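You operate a simulated robot arm through the tools that you are given. There is no shell and no other tool. Be economical: measure what you need, move in short steps, check, and stop when the job is done.

The job below is to be done with a simulated robot arm. You get a single attempt, and the scene is never put back.

Task
Take the blue-grip pestle and put it on top of the teal polishing block.

It is judged by the outcome, as a careful person would: the job done as asked, and still so three seconds after it is handed in. It fails if anything else is knocked over, pushed out of place, dropped, spilled or broken.

Robot
A 6-joint arm with a two-finger parallel gripper, fixed in place. Base frame: the origin is at the foot of the arm, x ahead of it, y to its left, z up; the work surface is at about z = 0.9. Lengths are in m, angles in rad, forces in N, time in s.
With the tool pointing down near the work surface it reaches from about 0.24 to 0.66 m from the base axis. Its first joint turns from -1.152 to 1.152 rad. Payload 2.9 kg.
Tool frame: the origin (TCP) lies between the finger pads and is the grasp point; the fingertips stand 0.03 m ahead of it; z points along the fingers, y is the line along which they close. The gripper opens to 0.11 m. The fingers are 0.02 m wide and 0.01 m thick; the gripper's body (0.048 by 0.112 m) begins 0.055 m behind the TCP.
Orientation is told as [roll, pitch, yaw] about the base's x, y, z axes, in that order, counted from this pose: with the fingers straight down and closing along the base's y, the tool's x points along the base's -x, its y along +y and its z along -z.

Tools
- The arm moves only by the tool play_rows. Its argument "commands" is a list that holds one entry, the list of rows, each a list of 7 numbers: the shift along the tool's x, y, z in cm, then the turn, a rotation vector about the tool's x, y, z in rad, then the opening in per cent of the stroke, from 0 (shut) to 100 (fully open). In form: [[[x, y, z, wx, wy, wz, fingers], ...]]. A call has 1 to 8 rows; each row is the pose to reach, as a shift and turn from the pose commanded when the call began, along the tool's axes at that moment. Rows are played at 5 a second. More than 0.05 m and 0.15 rad between two rows, or a gripper value outside its range, and nothing of the call is played. A pose out of reach is approached as far as the arm can. The call stops where the force on the tool passes 40 N (or 10 N more than at its start, if that is more) or the arm is blocked; 0.2 s more then pass. Each finger travels about 0.108 m/s and halts on what it meets, pressing with about 28 N; the grip force reading is that of the motor and also rises with nothing between the fingers. The clock runs only during rows and for 0.2 s after the last one: add rows that repeat a pose to give the fingers time. The reply holds the time, the measured pose of the TCP, the force on the tool along the base axes, the opening and the grip force, in the units named above and with some noise, and new pictures: "show" is both (left out), scene, wrist or none.
- Cameras (640 x 400 px; columns grow to the right, rows downward): "scene" is fixed at [0.067, 0.422, 1.3967]; the picture's right is [-0.85, -0.52, 0.00], its down [-0.24, 0.39, -0.89] and it looks along [0.46, -0.76, -0.45] (base axes); focal length 363 px, centre (320, 200). "wrist" rides on the gripper at [0.072, 0.017, -0.103] in the tool frame; the picture's right is [-0.23, 0.97, 0.00], its down [-0.76, -0.18, -0.62] and it looks along [-0.61, -0.14, 0.78] (tool axes); focal length 222 px, centre (320, 200). There is no depth. A picture from a camera that has moved, and an enlarged one, comes with that camera's place and axes in the base frame and with its lens.
- inspect(camera, box): a new picture of the part [left, top, right, bottom] of that camera's present view, enlarged. No time passes.
- close_job(): hands the job in; it is judged then, once.

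Work in short steps. Places have to be worked out from the pictures, the camera data and where the tool is seen: move nearer, look again, correct. Check each grasp and each placing, and mend what went wrong. You have 90 turns and 200 pictures in all, those below and enlarged ones among them. Open the gripper and draw the arm clear of the work before you hand the job in, unless the task says otherwise; then end with one line.

The tools are called as name(argument=value, ...) on one line, values as JSON. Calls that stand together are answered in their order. play_rows: Moves the arm, as the interface text tells. Its arguments: {"type":"object","properties":{"commands":{"type":"array","items":{"type":"array","items":{"type":"array","items":{"type":"number"}}}},"show":{"type":"string","enum":["both","scene","wrist","none"]}},"required":["commands"]} The other tools are called the same way: inspect (camera, box) takes an enlarged picture of a part of a camera's view; close_job () hands the job in.

At the start:

```text
time: 0.0
eef_pos: [0.3873, -0.1262, 1.2049]
tcp_rot: [-0.002, 0.0, -0.001]
ft_force: [0.1, -0.2, 1.0]
opening: 0.1101
grasp_force: 0.0
```

scene: 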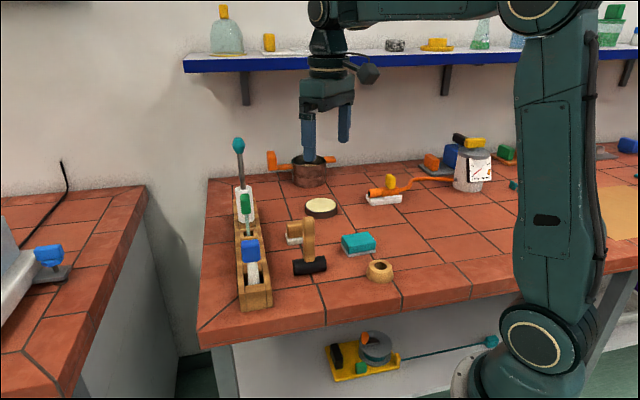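
wrist: 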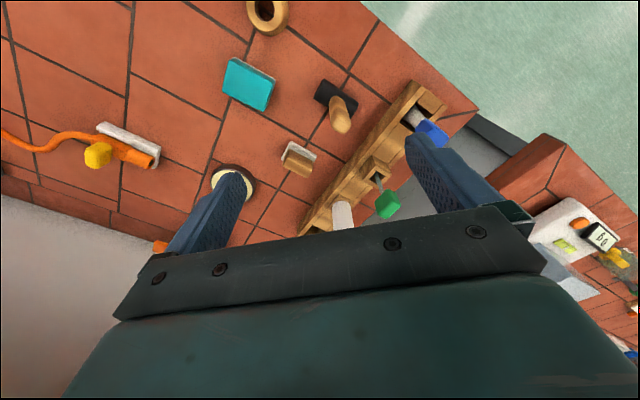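

The rack at the left seems to hold several tools, one with a blue grip. I enlarge both views to identify it and the teal block.

inspect(camera="scene", box=[200, 130, 400, 320])

inspect(camera="wrist", box=[200, 40, 480, 240])

```text
2.11 times, centred on (300, 225) of scene
camera zoom: at [0.067, 0.422, 1.3967], right [-0.85, -0.52, 0.0], down [-0.24, 0.39, -0.89], along [0.46, -0.76, -0.45], focal length 764 px, centre (362, 147)
```

zoom: 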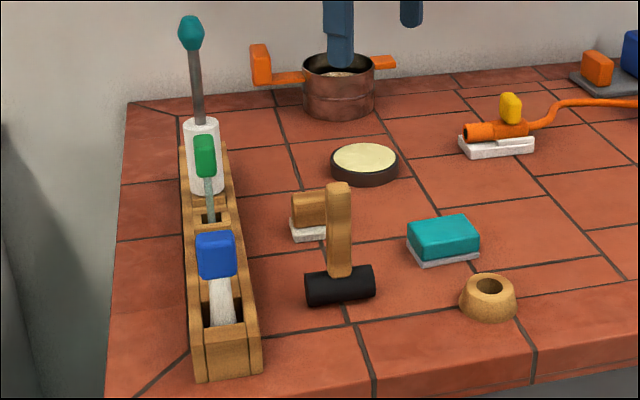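

```text
2.00 times, centred on (340, 140) of wrist
camera zoom: at [0.3133, -0.1105, 1.3087], right [0.23, 0.97, 0.0], down [0.76, -0.18, 0.62], along [0.61, -0.14, -0.78], focal length 444 px, centre (280, 320)
```

zoom: 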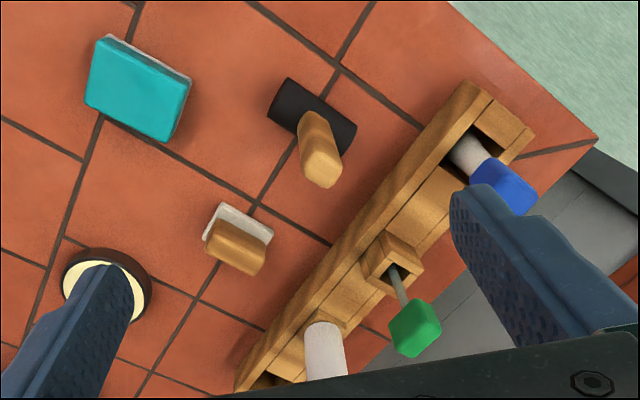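

The pestle is the blue-gripped tool in the near slot of the rack. I triangulate its grip at about (0.465, 0.012, 1.01), the teal block at about (0.358, -0.233), and the rack running at roughly -45°. I move above the pestle at the present height, turning so the fingers close across the rack.

play_rows(commands=[[[-1.3, 2.3, 0, 0, 0, 0.131, 100], [-2.6, 4.6, 0, 0, 0, 0.262, 100], [-3.9, 6.9, 0, 0, 0, 0.393, 100], [-5.2, 9.2, 0, 0, 0, 0.524, 100], [-6.5, 11.5, 0, 0, 0, 0.655, 100], [-7.8, 13.8, 0, 0, 0, 0.785, 100], [-7.8, 13.8, 0, 0, 0, 0.785, 100]]])

```text
time: 1.6
eef_pos: [0.4643, 0.0125, 1.2039]
tcp_rot: [0.0, 0.0, -0.787]
ft_force: [1.1, 0.7, -0.2]
opening: 0.1102
grasp_force: 0.0
camera wrist: at [0.425, 0.0748, 1.3084], right [0.85, 0.53, 0.0], down [0.41, -0.66, 0.62], along [0.33, -0.53, -0.78], focal length 222 px, centre (320, 200)
```

scene: 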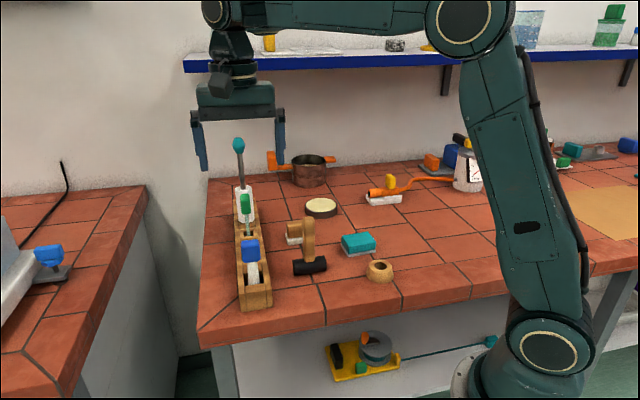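
wrist: 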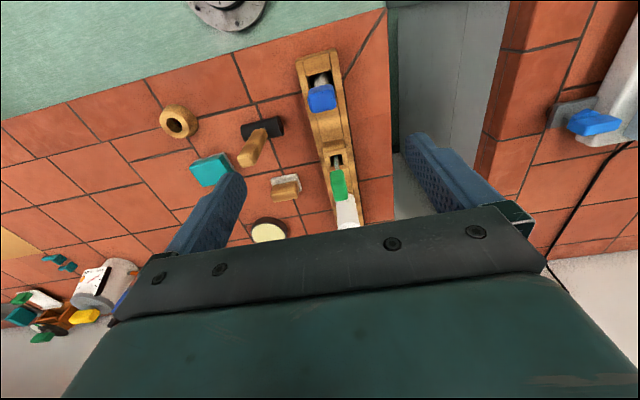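

inspect(camera="wrist", box=[270, 40, 390, 115])

inspect(camera="scene", box=[210, 220, 306, 280])

```text
5.33 times, centred on (330, 78) of wrist
camera zoom: at [0.425, 0.0748, 1.3084], right [0.85, 0.53, 0.0], down [0.41, -0.66, 0.62], along [0.33, -0.53, -0.78], focal length 1185 px, centre (267, 853)
```

zoom: 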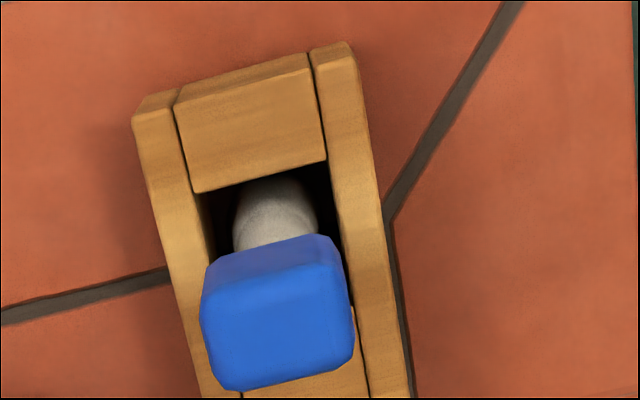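

```text
6.67 times, centred on (258, 250) of scene
camera zoom: at [0.067, 0.422, 1.3967], right [-0.85, -0.52, 0.0], down [-0.24, 0.39, -0.89], along [0.46, -0.76, -0.45], focal length 2420 px, centre (733, -133)
```

zoom: 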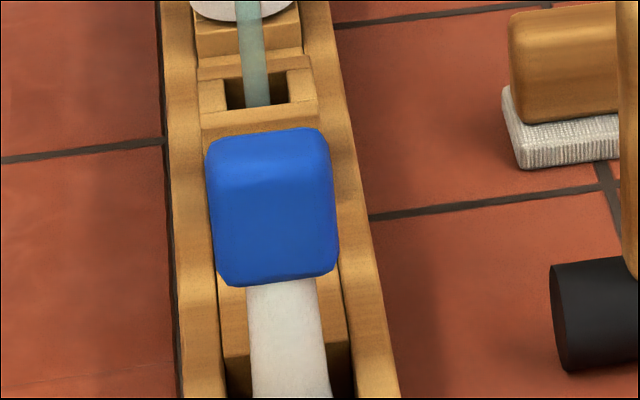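

The grip is aligned with my fingers; its centre is about (0.469, 0.008) with its top near z = 1.02. I descend to z about 1.08 and check.

play_rows(commands=[[[-0.6, 0, 3, 0, 0, 0, 100], [-0.6, 0, 6, 0, 0, 0, 100], [-0.6, 0, 9, 0, 0, 0, 100], [-0.6, 0, 12, 0, 0, 0, 100], [-0.6, 0, 12, 0, 0, 0, 100]]])

```text
time: 2.8
eef_pos: [0.4673, 0.008, 1.083]
tcp_rot: [0.0, -0.001, -0.786]
ft_force: [0.1, -0.1, 0.5]
opening: 0.1099
grasp_force: 0.0
camera wrist: at [0.4277, 0.0696, 1.1879], right [0.85, 0.53, 0.0], down [0.41, -0.66, 0.62], along [0.33, -0.53, -0.78], focal length 222 px, centre (320, 200)
```

scene: 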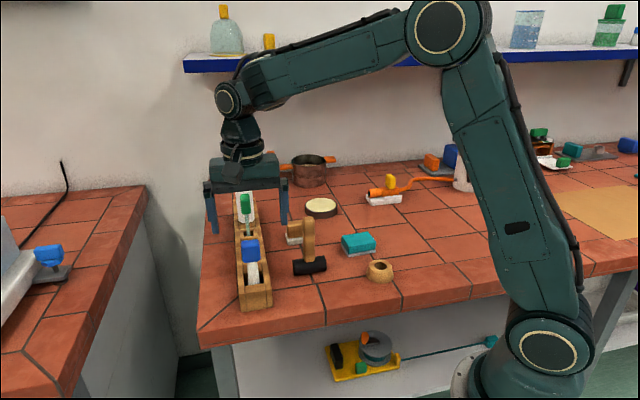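
wrist: 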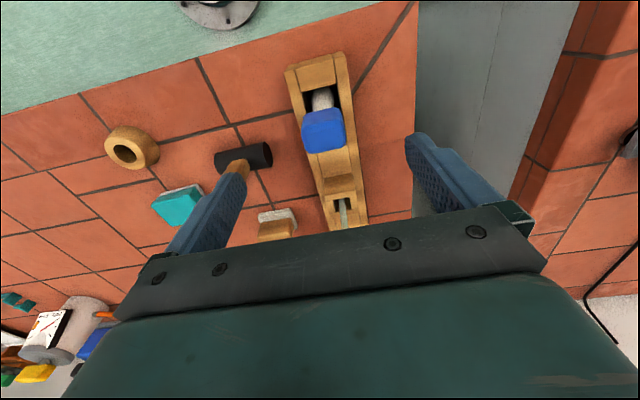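

Alignment is good (grip at about (0.468, 0.011)). I descend so the TCP is at the grip, z about 1.002.

play_rows(commands=[[[0.1, 0.2, 2.7, 0, 0, 0, 100], [0.1, 0.2, 5.4, 0, 0, 0, 100], [0.1, 0.2, 8.1, 0, 0, 0, 100], [0.1, 0.2, 8.1, 0, 0, 0, 100]]])

```text
time: 3.8
eef_pos: [0.4697, 0.0103, 1.0039]
tcp_rot: [-0.002, 0.001, -0.785]
ft_force: [-0.2, -0.5, 0.1]
opening: 0.1104
grasp_force: 0.1
camera wrist: at [0.4301, 0.0715, 1.1081], right [0.85, 0.53, 0.0], down [0.41, -0.66, 0.62], along [0.33, -0.53, -0.78], focal length 222 px, centre (320, 200)
```

scene: 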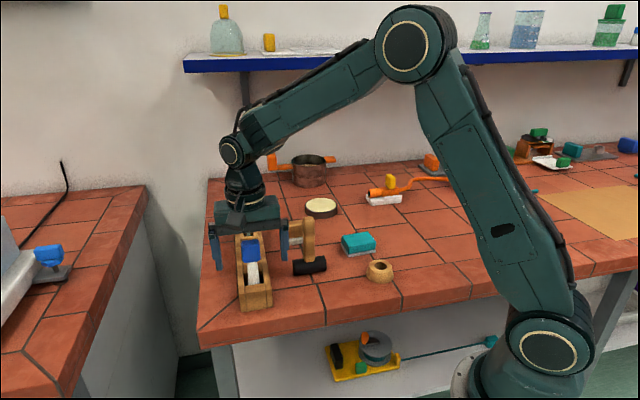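
wrist: 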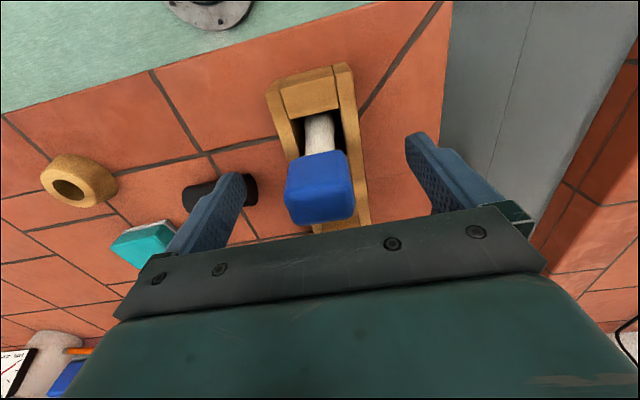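

The grip centre shows at (320,188), exactly where the TCP projects. I close the fingers.

play_rows(commands=[[[0, 0, 0, 0, 0, 0, 60], [0, 0, 0, 0, 0, 0, 30], [0, 0, 0, 0, 0, 0, 10], [0, 0, 0, 0, 0, 0, 10], [0, 0, 0, 0, 0, 0, 10]]])

```text
time: 5.0
eef_pos: [0.4703, 0.0101, 1.004]
tcp_rot: [0.001, 0.0, -0.784]
ft_force: [0.5, 0.2, 0.3]
opening: 0.0338
grasp_force: 27.9
camera wrist: at [0.4301, 0.0715, 1.1086], right [0.85, 0.53, 0.0], down [0.41, -0.66, 0.62], along [0.33, -0.53, -0.78], focal length 222 px, centre (320, 200)
```

scene: 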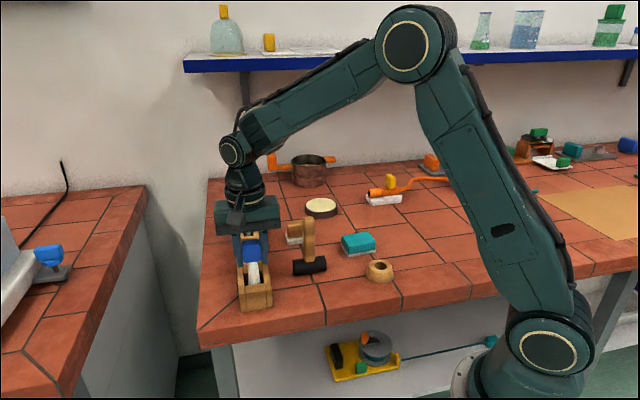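
wrist: 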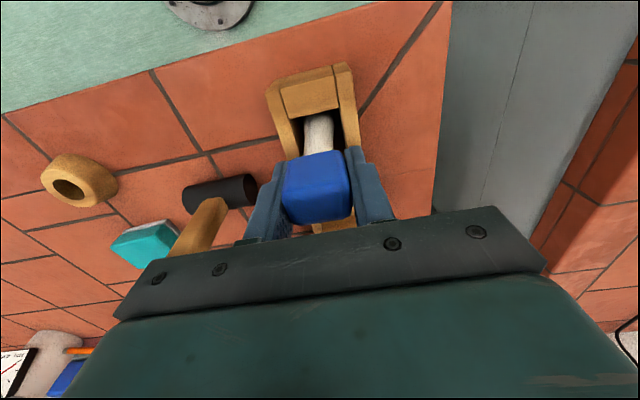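

Gripped at 34 mm. I lift straight up 6 cm gently and check that the rack stays.

play_rows(commands=[[[0, 0, -1.5, 0, 0, 0, 10], [0, 0, -3, 0, 0, 0, 10], [0, 0, -4.5, 0, 0, 0, 10], [0, 0, -6, 0, 0, 0, 10]]], show="scene")

play_rows(commands=[[[0, 0, -3, 0, 0, 0, 10], [0, 0, -6, 0, 0, 0, 10], [0, 0, -9, 0, 0, 0, 10], [0, 0, -12, 0, 0, 0, 10], [0, 0, -12, 0, 0, 0, 10]]])

inspect(camera="scene", box=[180, 100, 340, 310])

```text
time: 6.0
eef_pos: [0.4693, 0.0099, 1.066]
tcp_rot: [0.002, 0.0, -0.785]
ft_force: [-0.2, 0.5, -0.9]
opening: 0.0338
grasp_force: 27.7
```

scene: 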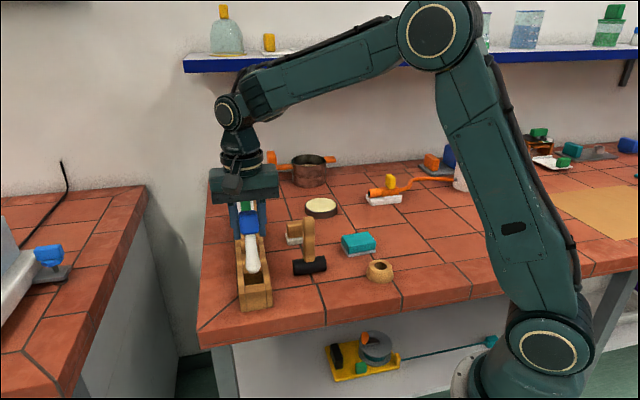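

```text
time: 7.2
eef_pos: [0.4682, 0.0089, 1.1847]
tcp_rot: [0.0, 0.001, -0.786]
ft_force: [-0.7, 0.4, -0.8]
opening: 0.0335
grasp_force: 28.3
camera wrist: at [0.4288, 0.0695, 1.2891], right [0.85, 0.53, 0.0], down [0.41, -0.66, 0.62], along [0.33, -0.53, -0.78], focal length 222 px, centre (320, 200)
```

scene: 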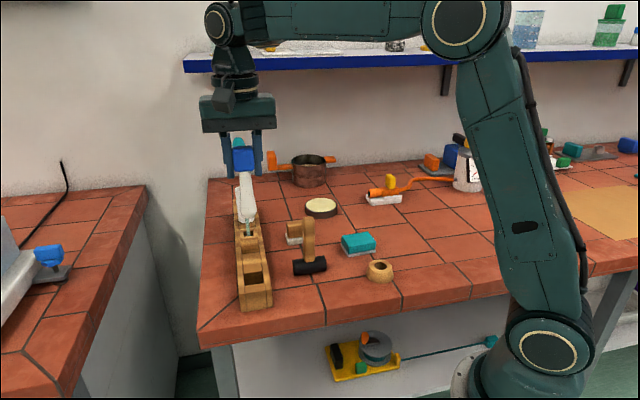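
wrist: 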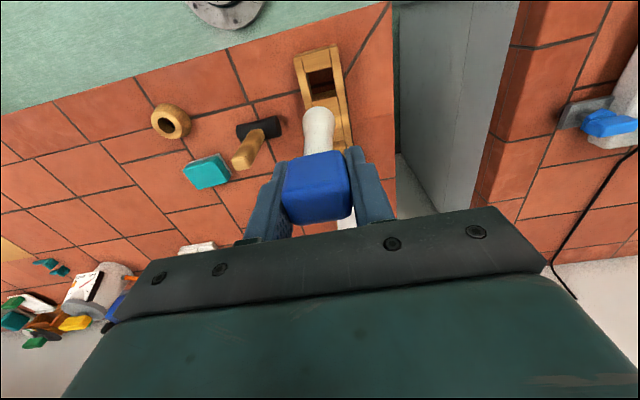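

```text
1.90 times, centred on (260, 205) of scene
camera zoom: at [0.067, 0.422, 1.3967], right [-0.85, -0.52, 0.0], down [-0.24, 0.39, -0.89], along [0.46, -0.76, -0.45], focal length 692 px, centre (434, 190)
```

zoom: 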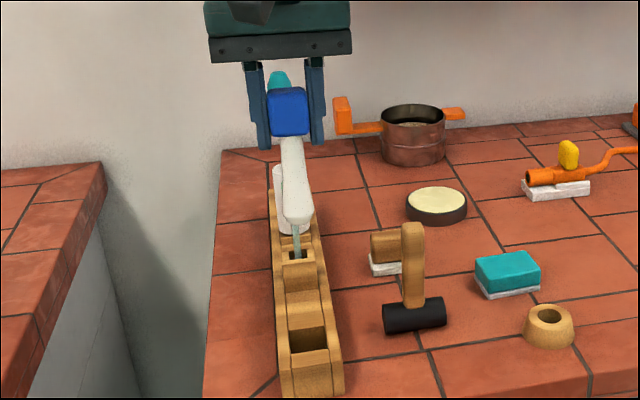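

Pestle lifted cleanly. I look at its shape, particularly the lower end, to decide between standing and laying it.

inspect(camera="scene", box=[205, 125, 301, 230])

inspect(camera="wrist", box=[260, 90, 388, 230])

inspect(camera="scene", box=[325, 215, 405, 290])

```text
3.81 times, centred on (253, 178) of scene
camera zoom: at [0.067, 0.422, 1.3967], right [-0.85, -0.52, 0.0], down [-0.24, 0.39, -0.89], along [0.46, -0.76, -0.45], focal length 1383 px, centre (575, 286)
```

zoom: 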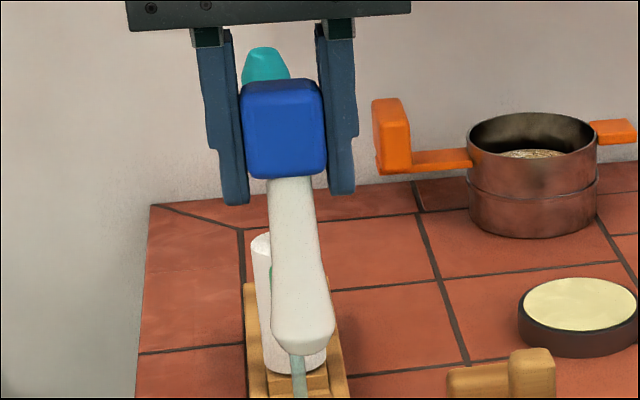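

```text
2.86 times, centred on (324, 160) of wrist
camera zoom: at [0.4288, 0.0695, 1.2891], right [0.85, 0.53, 0.0], down [0.41, -0.66, 0.62], along [0.33, -0.53, -0.78], focal length 635 px, centre (309, 314)
```

zoom: 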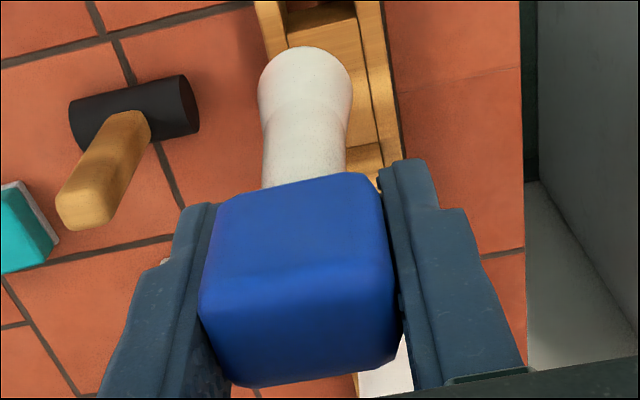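

```text
5.33 times, centred on (365, 252) of scene
camera zoom: at [0.067, 0.422, 1.3967], right [-0.85, -0.52, 0.0], down [-0.24, 0.39, -0.89], along [0.46, -0.76, -0.45], focal length 1936 px, centre (80, -80)
```

zoom: 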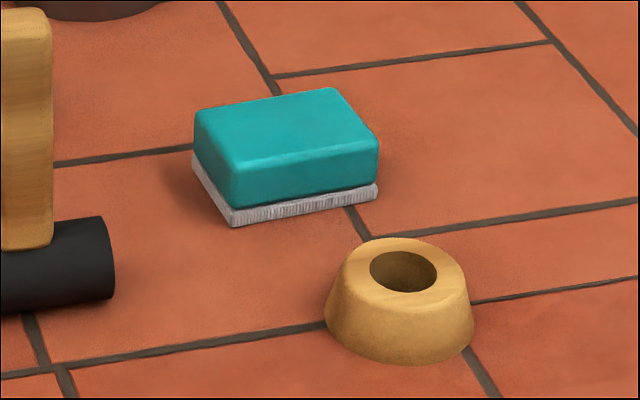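

The pestle hangs vertical. I zoom on its lower end to judge whether it is flat.

inspect(camera="scene", box=[230, 195, 270, 220])

```text
16.00 times, centred on (250, 208) of scene
camera zoom: at [0.067, 0.422, 1.3967], right [-0.85, -0.52, 0.0], down [-0.24, 0.39, -0.89], along [0.46, -0.76, -0.45], focal length 5808 px, centre (1440, 80)
```

zoom: 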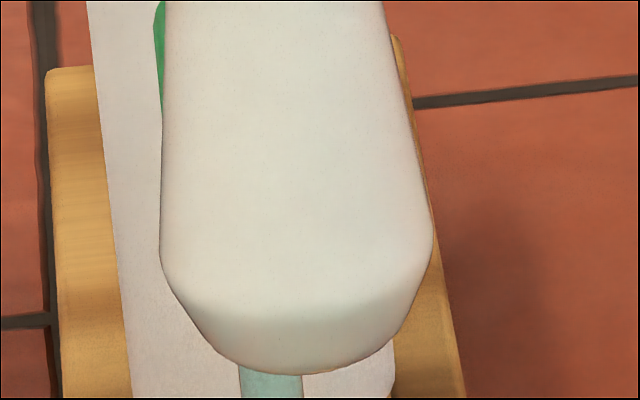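

The lower end is flat with a chamfer (about 2 cm across), so it can stand upright on the block. The block's top is about z = 0.932 at (0.361, -0.233). I raise 3 cm, to clear the hammer handle (top at about 1.02), and carry the pestle over.

play_rows(commands=[[[0, 0, -3, 0, 0, 0, 10], [-1.4, -3.5, -3, 0, 0, 0, 10], [-2.8, -7.1, -3, 0, 0, 0, 10], [-4.2, -10.7, -3, 0, 0, 0, 10], [-5.6, -14.3, -3, 0, 0, 0, 10], [-7, -17.9, -3, 0, 0, 0, 10], [-8.4, -21.5, -3, 0, 0, 0, 10], [-9.5, -24.7, -3, 0, 0, 0, 10]]])

```text
time: 9.0
eef_pos: [0.3628, -0.2325, 1.2102]
tcp_rot: [-0.001, 0.0, -0.783]
ft_force: [-0.5, -0.1, -1.3]
opening: 0.0336
grasp_force: 28.3
camera wrist: at [0.322, -0.1708, 1.3156], right [0.85, 0.53, 0.0], down [0.41, -0.66, 0.62], along [0.33, -0.53, -0.78], focal length 222 px, centre (320, 200)
```

scene: 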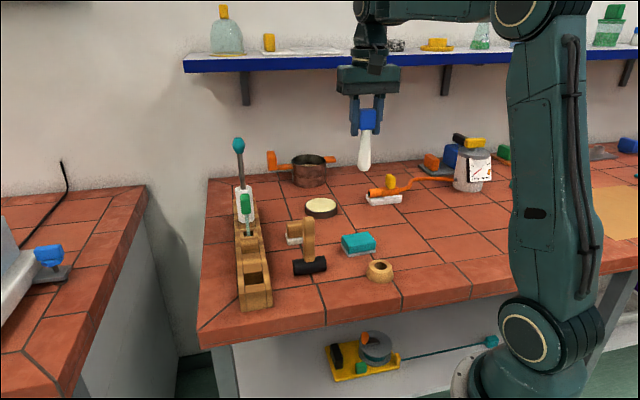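
wrist: 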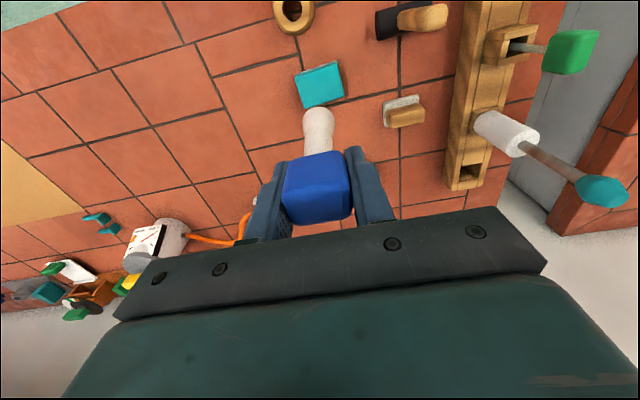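

Both views put the block's top centre right under the TCP (predicted at (321,84), seen at about (320,84)). I lower 13.5 cm to about 3 cm above contact and recheck.

play_rows(commands=[[[0, 0, 3, 0, 0, 0, 10], [0, 0, 6, 0, 0, 0, 10], [0, 0, 9, 0, 0, 0, 10], [0, 0, 12, 0, 0, 0, 10], [0, 0, 13.5, 0, 0, 0, 10], [0, 0, 13.5, 0, 0, 0, 10]]])

inspect(camera="scene", box=[310, 190, 406, 270])

inspect(camera="wrist", box=[250, 30, 410, 210])

```text
time: 10.4
eef_pos: [0.3614, -0.2302, 1.0778]
tcp_rot: [0.0, -0.001, -0.785]
ft_force: [0.6, 0.7, -1.0]
opening: 0.0337
grasp_force: 28.0
camera wrist: at [0.322, -0.1687, 1.1827], right [0.85, 0.53, 0.0], down [0.41, -0.66, 0.62], along [0.33, -0.53, -0.78], focal length 222 px, centre (320, 200)
```

scene: 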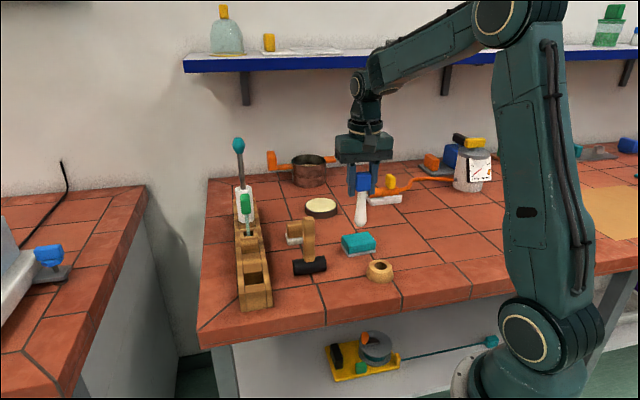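
wrist: 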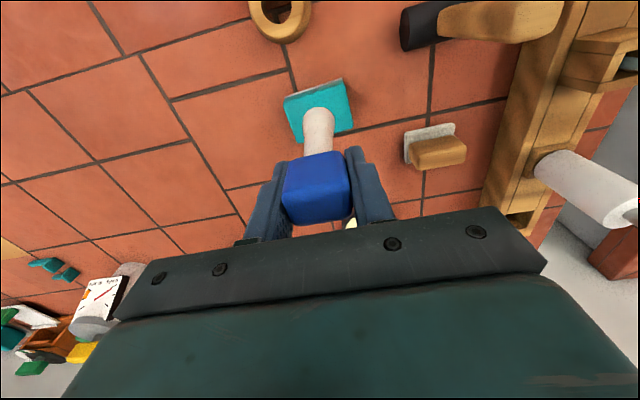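

```text
5.00 times, centred on (358, 230) of scene
camera zoom: at [0.067, 0.422, 1.3967], right [-0.85, -0.52, 0.0], down [-0.24, 0.39, -0.89], along [0.46, -0.76, -0.45], focal length 1815 px, centre (130, 50)
```

zoom: 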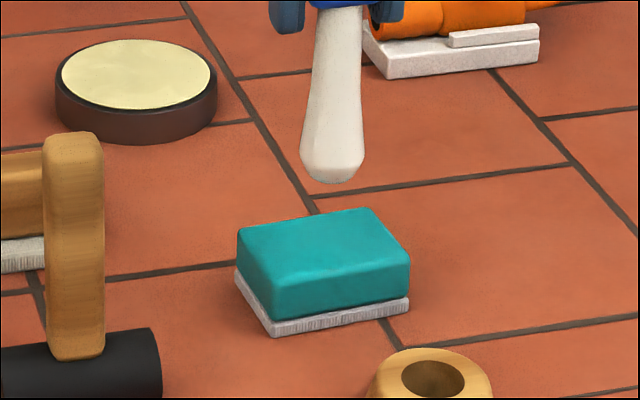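

```text
2.22 times, centred on (330, 120) of wrist
camera zoom: at [0.322, -0.1687, 1.1827], right [0.85, 0.53, 0.0], down [0.41, -0.66, 0.62], along [0.33, -0.53, -0.78], focal length 494 px, centre (298, 378)
```

zoom: 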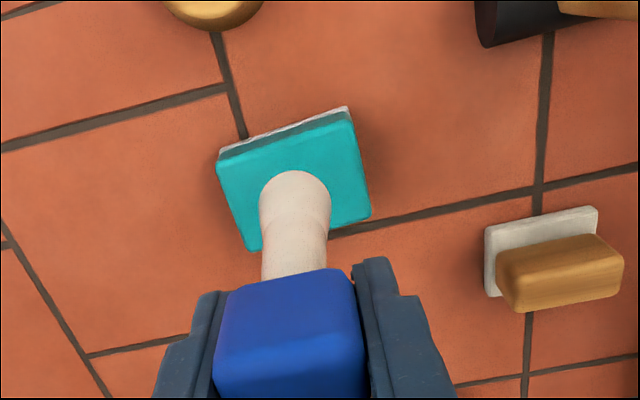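

Both views say the landing point is ~5 mm too near the camera side; I correct -0.5 cm in tool x and lower to just above contact.

play_rows(commands=[[[-0.5, 0, 1, 0, 0, 0, 10], [-0.5, 0, 2, 0, 0, 0, 10], [-0.5, 0, 3, 0, 0, 0, 10], [-0.5, 0, 3, 0, 0, 0, 10]]], show="none")

inspect(camera="scene", box=[310, 190, 406, 270])

inspect(camera="wrist", box=[250, 30, 410, 210])

```text
time: 11.4
eef_pos: [0.3641, -0.2351, 1.0476]
tcp_rot: [-0.001, 0.001, -0.786]
ft_force: [0.0, -0.1, -0.9]
opening: 0.0337
grasp_force: 27.4
```

```text
5.00 times, centred on (358, 230) of scene
camera zoom: at [0.067, 0.422, 1.3967], right [-0.85, -0.52, 0.0], down [-0.24, 0.39, -0.89], along [0.46, -0.76, -0.45], focal length 1815 px, centre (130, 50)
```

zoom: 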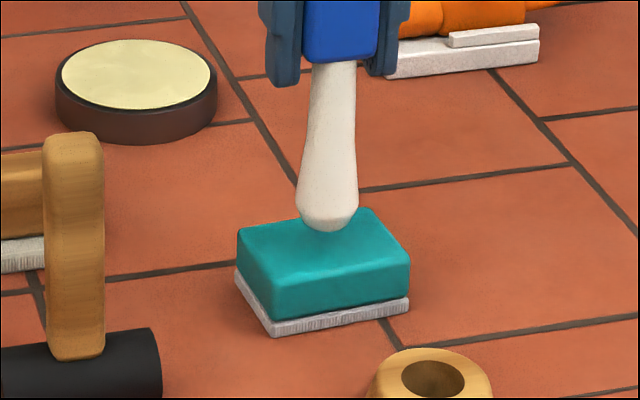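

```text
2.22 times, centred on (330, 120) of wrist
camera zoom: at [0.3253, -0.1738, 1.1533], right [0.85, 0.53, 0.0], down [0.41, -0.66, 0.62], along [0.33, -0.53, -0.78], focal length 494 px, centre (298, 378)
```

zoom: 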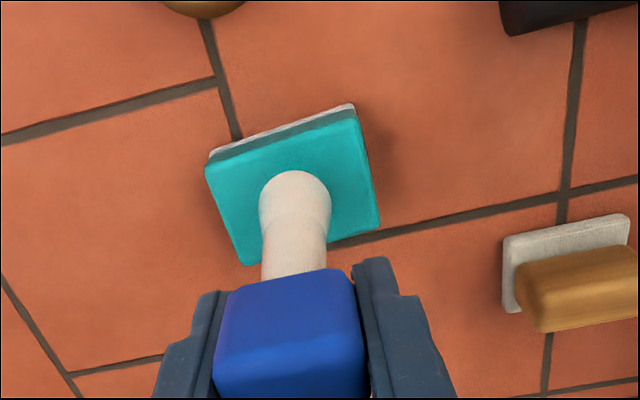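

Well centred now, about 1 cm to go. I lower in small steps, watching the force.

play_rows(commands=[[[0, 0, 0.3, 0, 0, 0, 10], [0, 0, 0.6, 0, 0, 0, 10]]], show="none")

play_rows(commands=[[[0, 0, 0.2, 0, 0, 0, 10], [0, 0, 0.2, 0, 0, 0, 10]]], show="none")

inspect(camera="scene", box=[326, 200, 390, 260])

```text
time: 12.0
eef_pos: [0.3647, -0.2357, 1.0437]
tcp_rot: [0.0, 0.0, -0.785]
ft_force: [0.6, 0.4, -1.5]
opening: 0.0338
grasp_force: 27.8
```

```text
time: 12.6
eef_pos: [0.3653, -0.2354, 1.0403]
tcp_rot: [0.0, 0.0, -0.785]
ft_force: [0.4, -1.2, -0.6]
opening: 0.0339
grasp_force: 28.3
```

```text
6.67 times, centred on (358, 230) of scene
camera zoom: at [0.067, 0.422, 1.3967], right [-0.85, -0.52, 0.0], down [-0.24, 0.39, -0.89], along [0.46, -0.76, -0.45], focal length 2420 px, centre (67, 0)
```

zoom: 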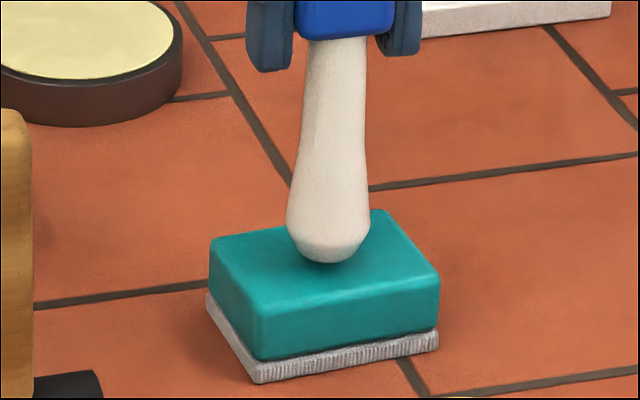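

No contact force yet, but a contact shadow shows it nearly touching. I continue in 2 mm steps.

play_rows(commands=[[[0, 0, 0.2, 0, 0, 0, 10], [0, 0, 0.2, 0, 0, 0, 10]]], show="none")

play_rows(commands=[[[0, 0, 0.15, 0, 0, 0, 10], [0, 0, 0.15, 0, 0, 0, 10]]], show="none")

```text
time: 13.2
eef_pos: [0.3652, -0.2355, 1.0391]
tcp_rot: [0.0, -0.001, -0.788]
ft_force: [0.8, 0.2, -1.4]
opening: 0.0336
grasp_force: 28.2
```

```text
time: 13.8
eef_pos: [0.3642, -0.2361, 1.0349]
tcp_rot: [0.001, 0.0, -0.785]
ft_force: [-0.3, -0.5, -1.1]
opening: 0.0339
grasp_force: 28.6
```

inspect(camera="scene", box=[326, 200, 390, 260])

```text
6.67 times, centred on (358, 230) of scene
camera zoom: at [0.067, 0.422, 1.3967], right [-0.85, -0.52, 0.0], down [-0.24, 0.39, -0.89], along [0.46, -0.76, -0.45], focal length 2420 px, centre (67, 0)
```

zoom: 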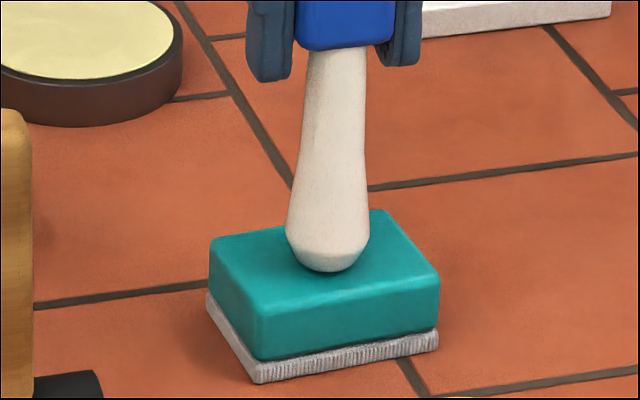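

Still no contact force; another 1.5 mm steps.

play_rows(commands=[[[0, 0, 0.15, 0, 0, 0, 10], [0, 0, 0.15, 0, 0, 0, 10]]], show="none")

play_rows(commands=[[[0, 0, 0.15, 0, 0, 0, 10], [0, 0, 0.15, 0, 0, 0, 10]]], show="none")

inspect(camera="scene", box=[326, 200, 390, 260])

```text
time: 14.4
eef_pos: [0.3657, -0.2354, 1.0362]
tcp_rot: [-0.001, -0.002, -0.784]
ft_force: [-1.2, 0.4, 12.8]
opening: 0.0337
grasp_force: 27.9
```

```text
time: 15.0
eef_pos: [0.3656, -0.2358, 1.0337]
tcp_rot: [0.002, -0.006, -0.786]
ft_force: [-0.6, -1.2, 27.0]
opening: 0.0339
grasp_force: 27.6
```

```text
6.67 times, centred on (358, 230) of scene
camera zoom: at [0.0667, 0.4221, 1.3967], right [-0.85, -0.52, 0.0], down [-0.24, 0.39, -0.89], along [0.46, -0.76, -0.45], focal length 2420 px, centre (67, 0)
```

zoom: 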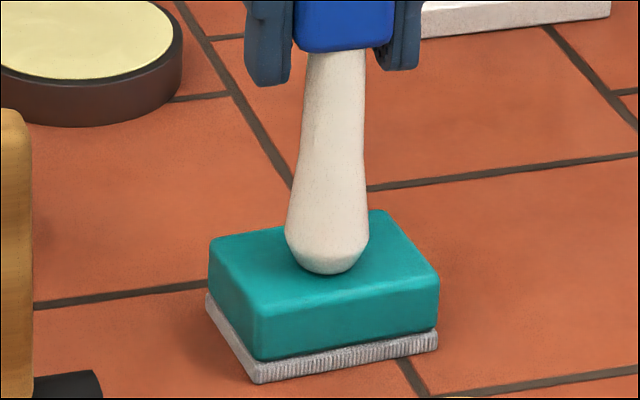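

Contact made (27 N). I back off about 2.5 mm to near zero load before loosening.

play_rows(commands=[[[0, 0, -0.23, 0, 0, 0, 10], [0, 0, -0.23, 0, 0, 0, 10]]], show="none")

```text
time: 15.6
eef_pos: [0.3647, -0.2359, 1.0351]
tcp_rot: [0.0, 0.0, -0.786]
ft_force: [3.4, -2.7, 9.1]
opening: 0.0337
grasp_force: 28.2
```

play_rows(commands=[[[0, 0, -0.08, 0, 0, 0, 10], [0, 0, -0.08, 0, 0, 0, 10]]], show="none")

```text
time: 16.2
eef_pos: [0.3643, -0.2344, 1.0363]
tcp_rot: [0.0, 0.005, -0.784]
ft_force: [0.0, -0.1, -0.9]
opening: 0.0338
grasp_force: 28.6
```

Load is now practically zero with the base at contact (well under 1 mm). I loosen to just a few mm clearance, so the fingers can still catch it, and watch.

play_rows(commands=[[[0, 0, 0, 0, 0, 0, 32], [0, 0, 0, 0, 0, 0, 34], [0, 0, 0, 0, 0, 0, 36], [0, 0, 0, 0, 0, 0, 36], [0, 0, 0, 0, 0, 0, 36]]])

inspect(camera="scene", box=[326, 180, 390, 260])

inspect(camera="wrist", box=[250, 70, 410, 230])

```text
time: 17.4
eef_pos: [0.3651, -0.235, 1.0358]
tcp_rot: [0.002, 0.002, -0.785]
ft_force: [0.7, -0.4, 0.0]
opening: 0.0395
grasp_force: 0.0
camera wrist: at [0.3256, -0.1733, 1.141], right [0.85, 0.53, 0.0], down [0.41, -0.66, 0.62], along [0.33, -0.53, -0.78], focal length 222 px, centre (320, 200)
```

scene: 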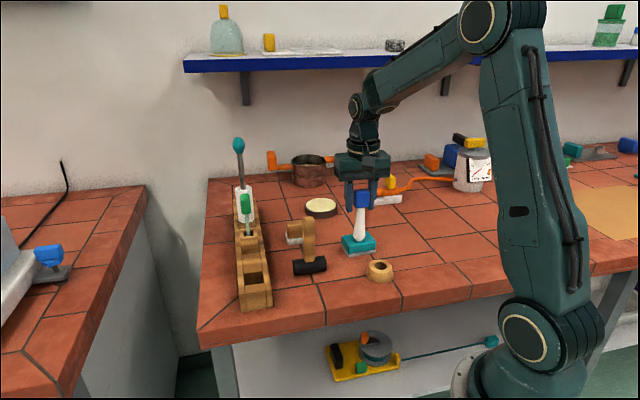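
wrist: 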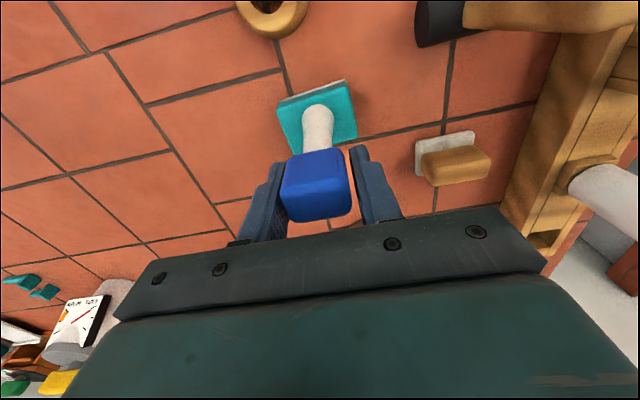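

```text
5.00 times, centred on (358, 220) of scene
camera zoom: at [0.067, 0.422, 1.3967], right [-0.85, -0.52, 0.0], down [-0.24, 0.39, -0.89], along [0.46, -0.76, -0.45], focal length 1815 px, centre (130, 100)
```

zoom: 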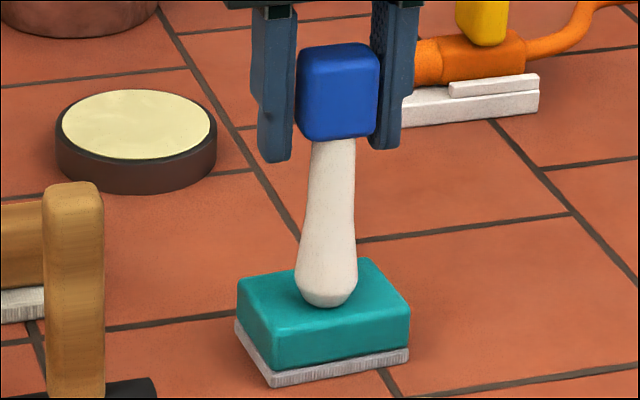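

```text
2.50 times, centred on (330, 150) of wrist
camera zoom: at [0.3256, -0.1733, 1.141], right [0.85, 0.53, 0.0], down [0.41, -0.66, 0.62], along [0.33, -0.53, -0.78], focal length 555 px, centre (295, 325)
```

zoom: 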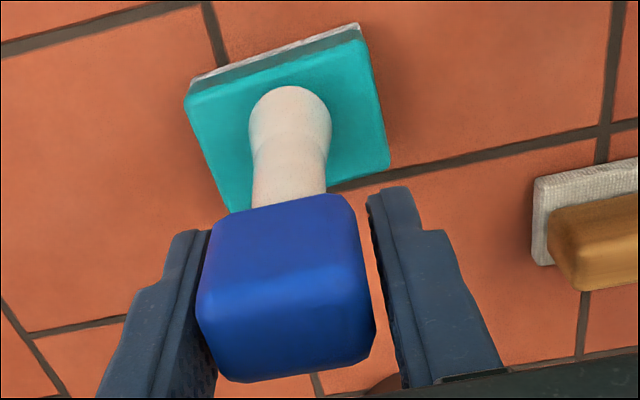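

There is slack; I need to know whether it leans on one finger. I open a little more and compare.

play_rows(commands=[[[0, 0, 0, 0, 0, 0, 38], [0, 0, 0, 0, 0, 0, 40], [0, 0, 0, 0, 0, 0, 40], [0, 0, 0, 0, 0, 0, 40], [0, 0, 0, 0, 0, 0, 40]]], show="none")

inspect(camera="scene", box=[326, 180, 390, 260])

inspect(camera="wrist", box=[250, 70, 410, 230])

```text
time: 18.6
eef_pos: [0.366, -0.2349, 1.0358]
tcp_rot: [-0.001, -0.001, -0.787]
ft_force: [-0.1, 0.1, 0.6]
opening: 0.0441
grasp_force: 0.1
```

```text
5.00 times, centred on (358, 220) of scene
camera zoom: at [0.067, 0.422, 1.3967], right [-0.85, -0.52, 0.0], down [-0.24, 0.39, -0.89], along [0.46, -0.76, -0.45], focal length 1815 px, centre (130, 100)
```

zoom: 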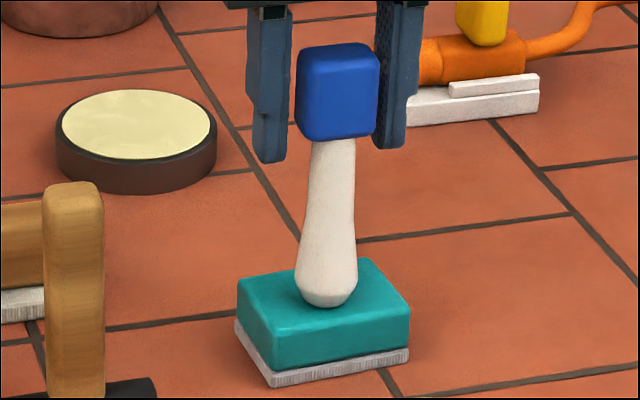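

```text
2.50 times, centred on (330, 150) of wrist
camera zoom: at [0.3256, -0.1733, 1.141], right [0.85, 0.53, 0.0], down [0.41, -0.66, 0.62], along [0.33, -0.53, -0.78], focal length 555 px, centre (295, 325)
```

zoom: 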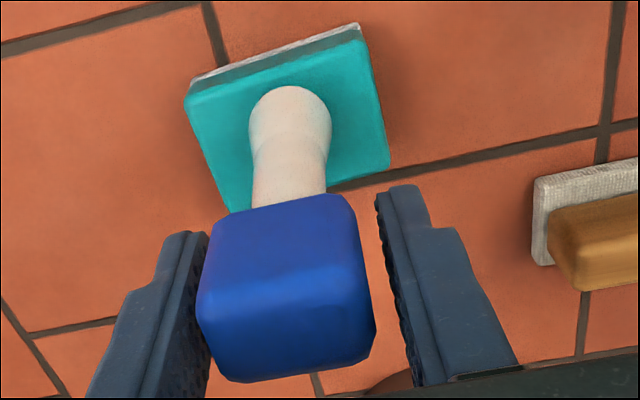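

The grip stayed put while the fingers moved away: it stands by itself. I open further and check again before withdrawing.

play_rows(commands=[[[0, 0, 0, 0, 0, 0, 46], [0, 0, 0, 0, 0, 0, 54], [0, 0, 0, 0, 0, 0, 62], [0, 0, 0, 0, 0, 0, 70], [0, 0, 0, 0, 0, 0, 70]]])

```text
time: 19.8
eef_pos: [0.3651, -0.2362, 1.0372]
tcp_rot: [-0.001, -0.001, -0.786]
ft_force: [0.5, -0.2, 0.0]
opening: 0.077
grasp_force: 0.1
camera wrist: at [0.3256, -0.1733, 1.141], right [0.85, 0.53, 0.0], down [0.41, -0.66, 0.62], along [0.33, -0.53, -0.78], focal length 222 px, centre (320, 200)
```

scene: 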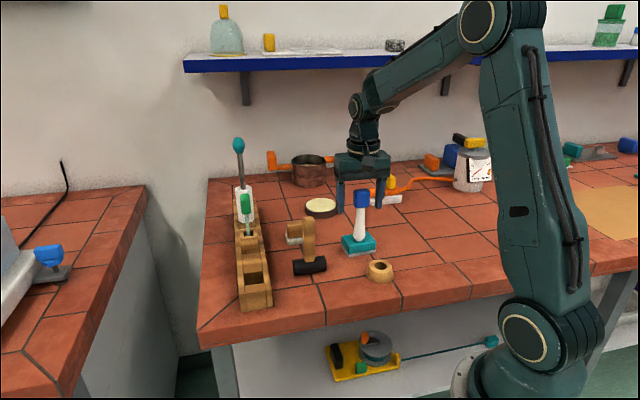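
wrist: 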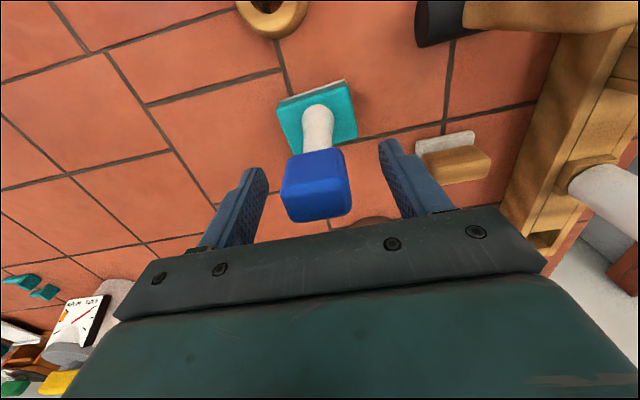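

It stands free. I withdraw straight up about 16 cm.

play_rows(commands=[[[0, 0, -1, 0, 0, 0, 70], [0, 0, -3, 0, 0, 0, 70], [0, 0, -6, 0, 0, 0, 70], [0, 0, -9, 0, 0, 0, 70], [0, 0, -12, 0, 0, 0, 80], [0, 0, -15, 0, 0, 0, 80], [0, 0, -17, 0, 0, 0, 80], [0, 0, -17, 0, 0, 0, 80]]])

inspect(camera="scene", box=[200, 130, 400, 320])

```text
time: 21.6
eef_pos: [0.3647, -0.2337, 1.208]
tcp_rot: [0.0, 0.0, -0.785]
ft_force: [1.2, -0.5, 0.0]
opening: 0.088
grasp_force: 0.1
camera wrist: at [0.3251, -0.1729, 1.3116], right [0.85, 0.53, 0.0], down [0.41, -0.66, 0.62], along [0.33, -0.53, -0.78], focal length 222 px, centre (320, 200)
```

scene: 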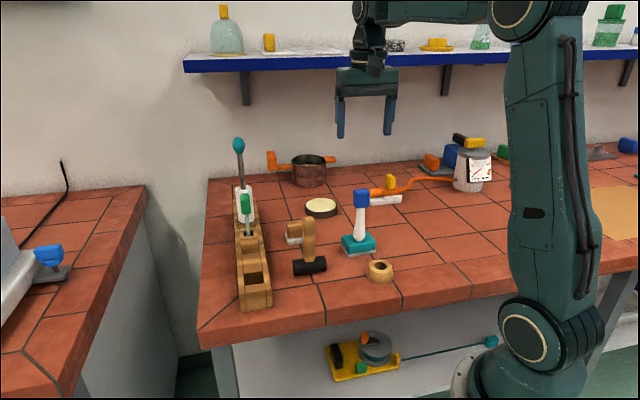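
wrist: 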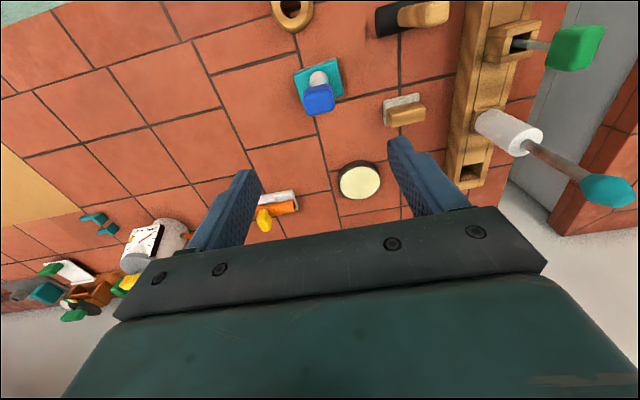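

```text
2.11 times, centred on (300, 225) of scene
camera zoom: at [0.067, 0.422, 1.3967], right [-0.85, -0.52, 0.0], down [-0.24, 0.39, -0.89], along [0.46, -0.76, -0.45], focal length 764 px, centre (362, 147)
```

zoom: 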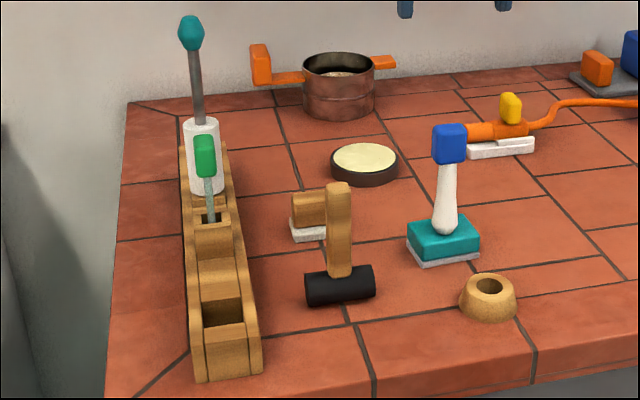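

The pestle stands steadily on the teal block, everything else is where it was, and the arm is clear. I hand it in.

close_job()

```text
The job is handed in.
```

The blue-grip pestle is standing upright on top of the teal polishing block; it stayed put after I let go, nothing else was moved, and the arm is clear.
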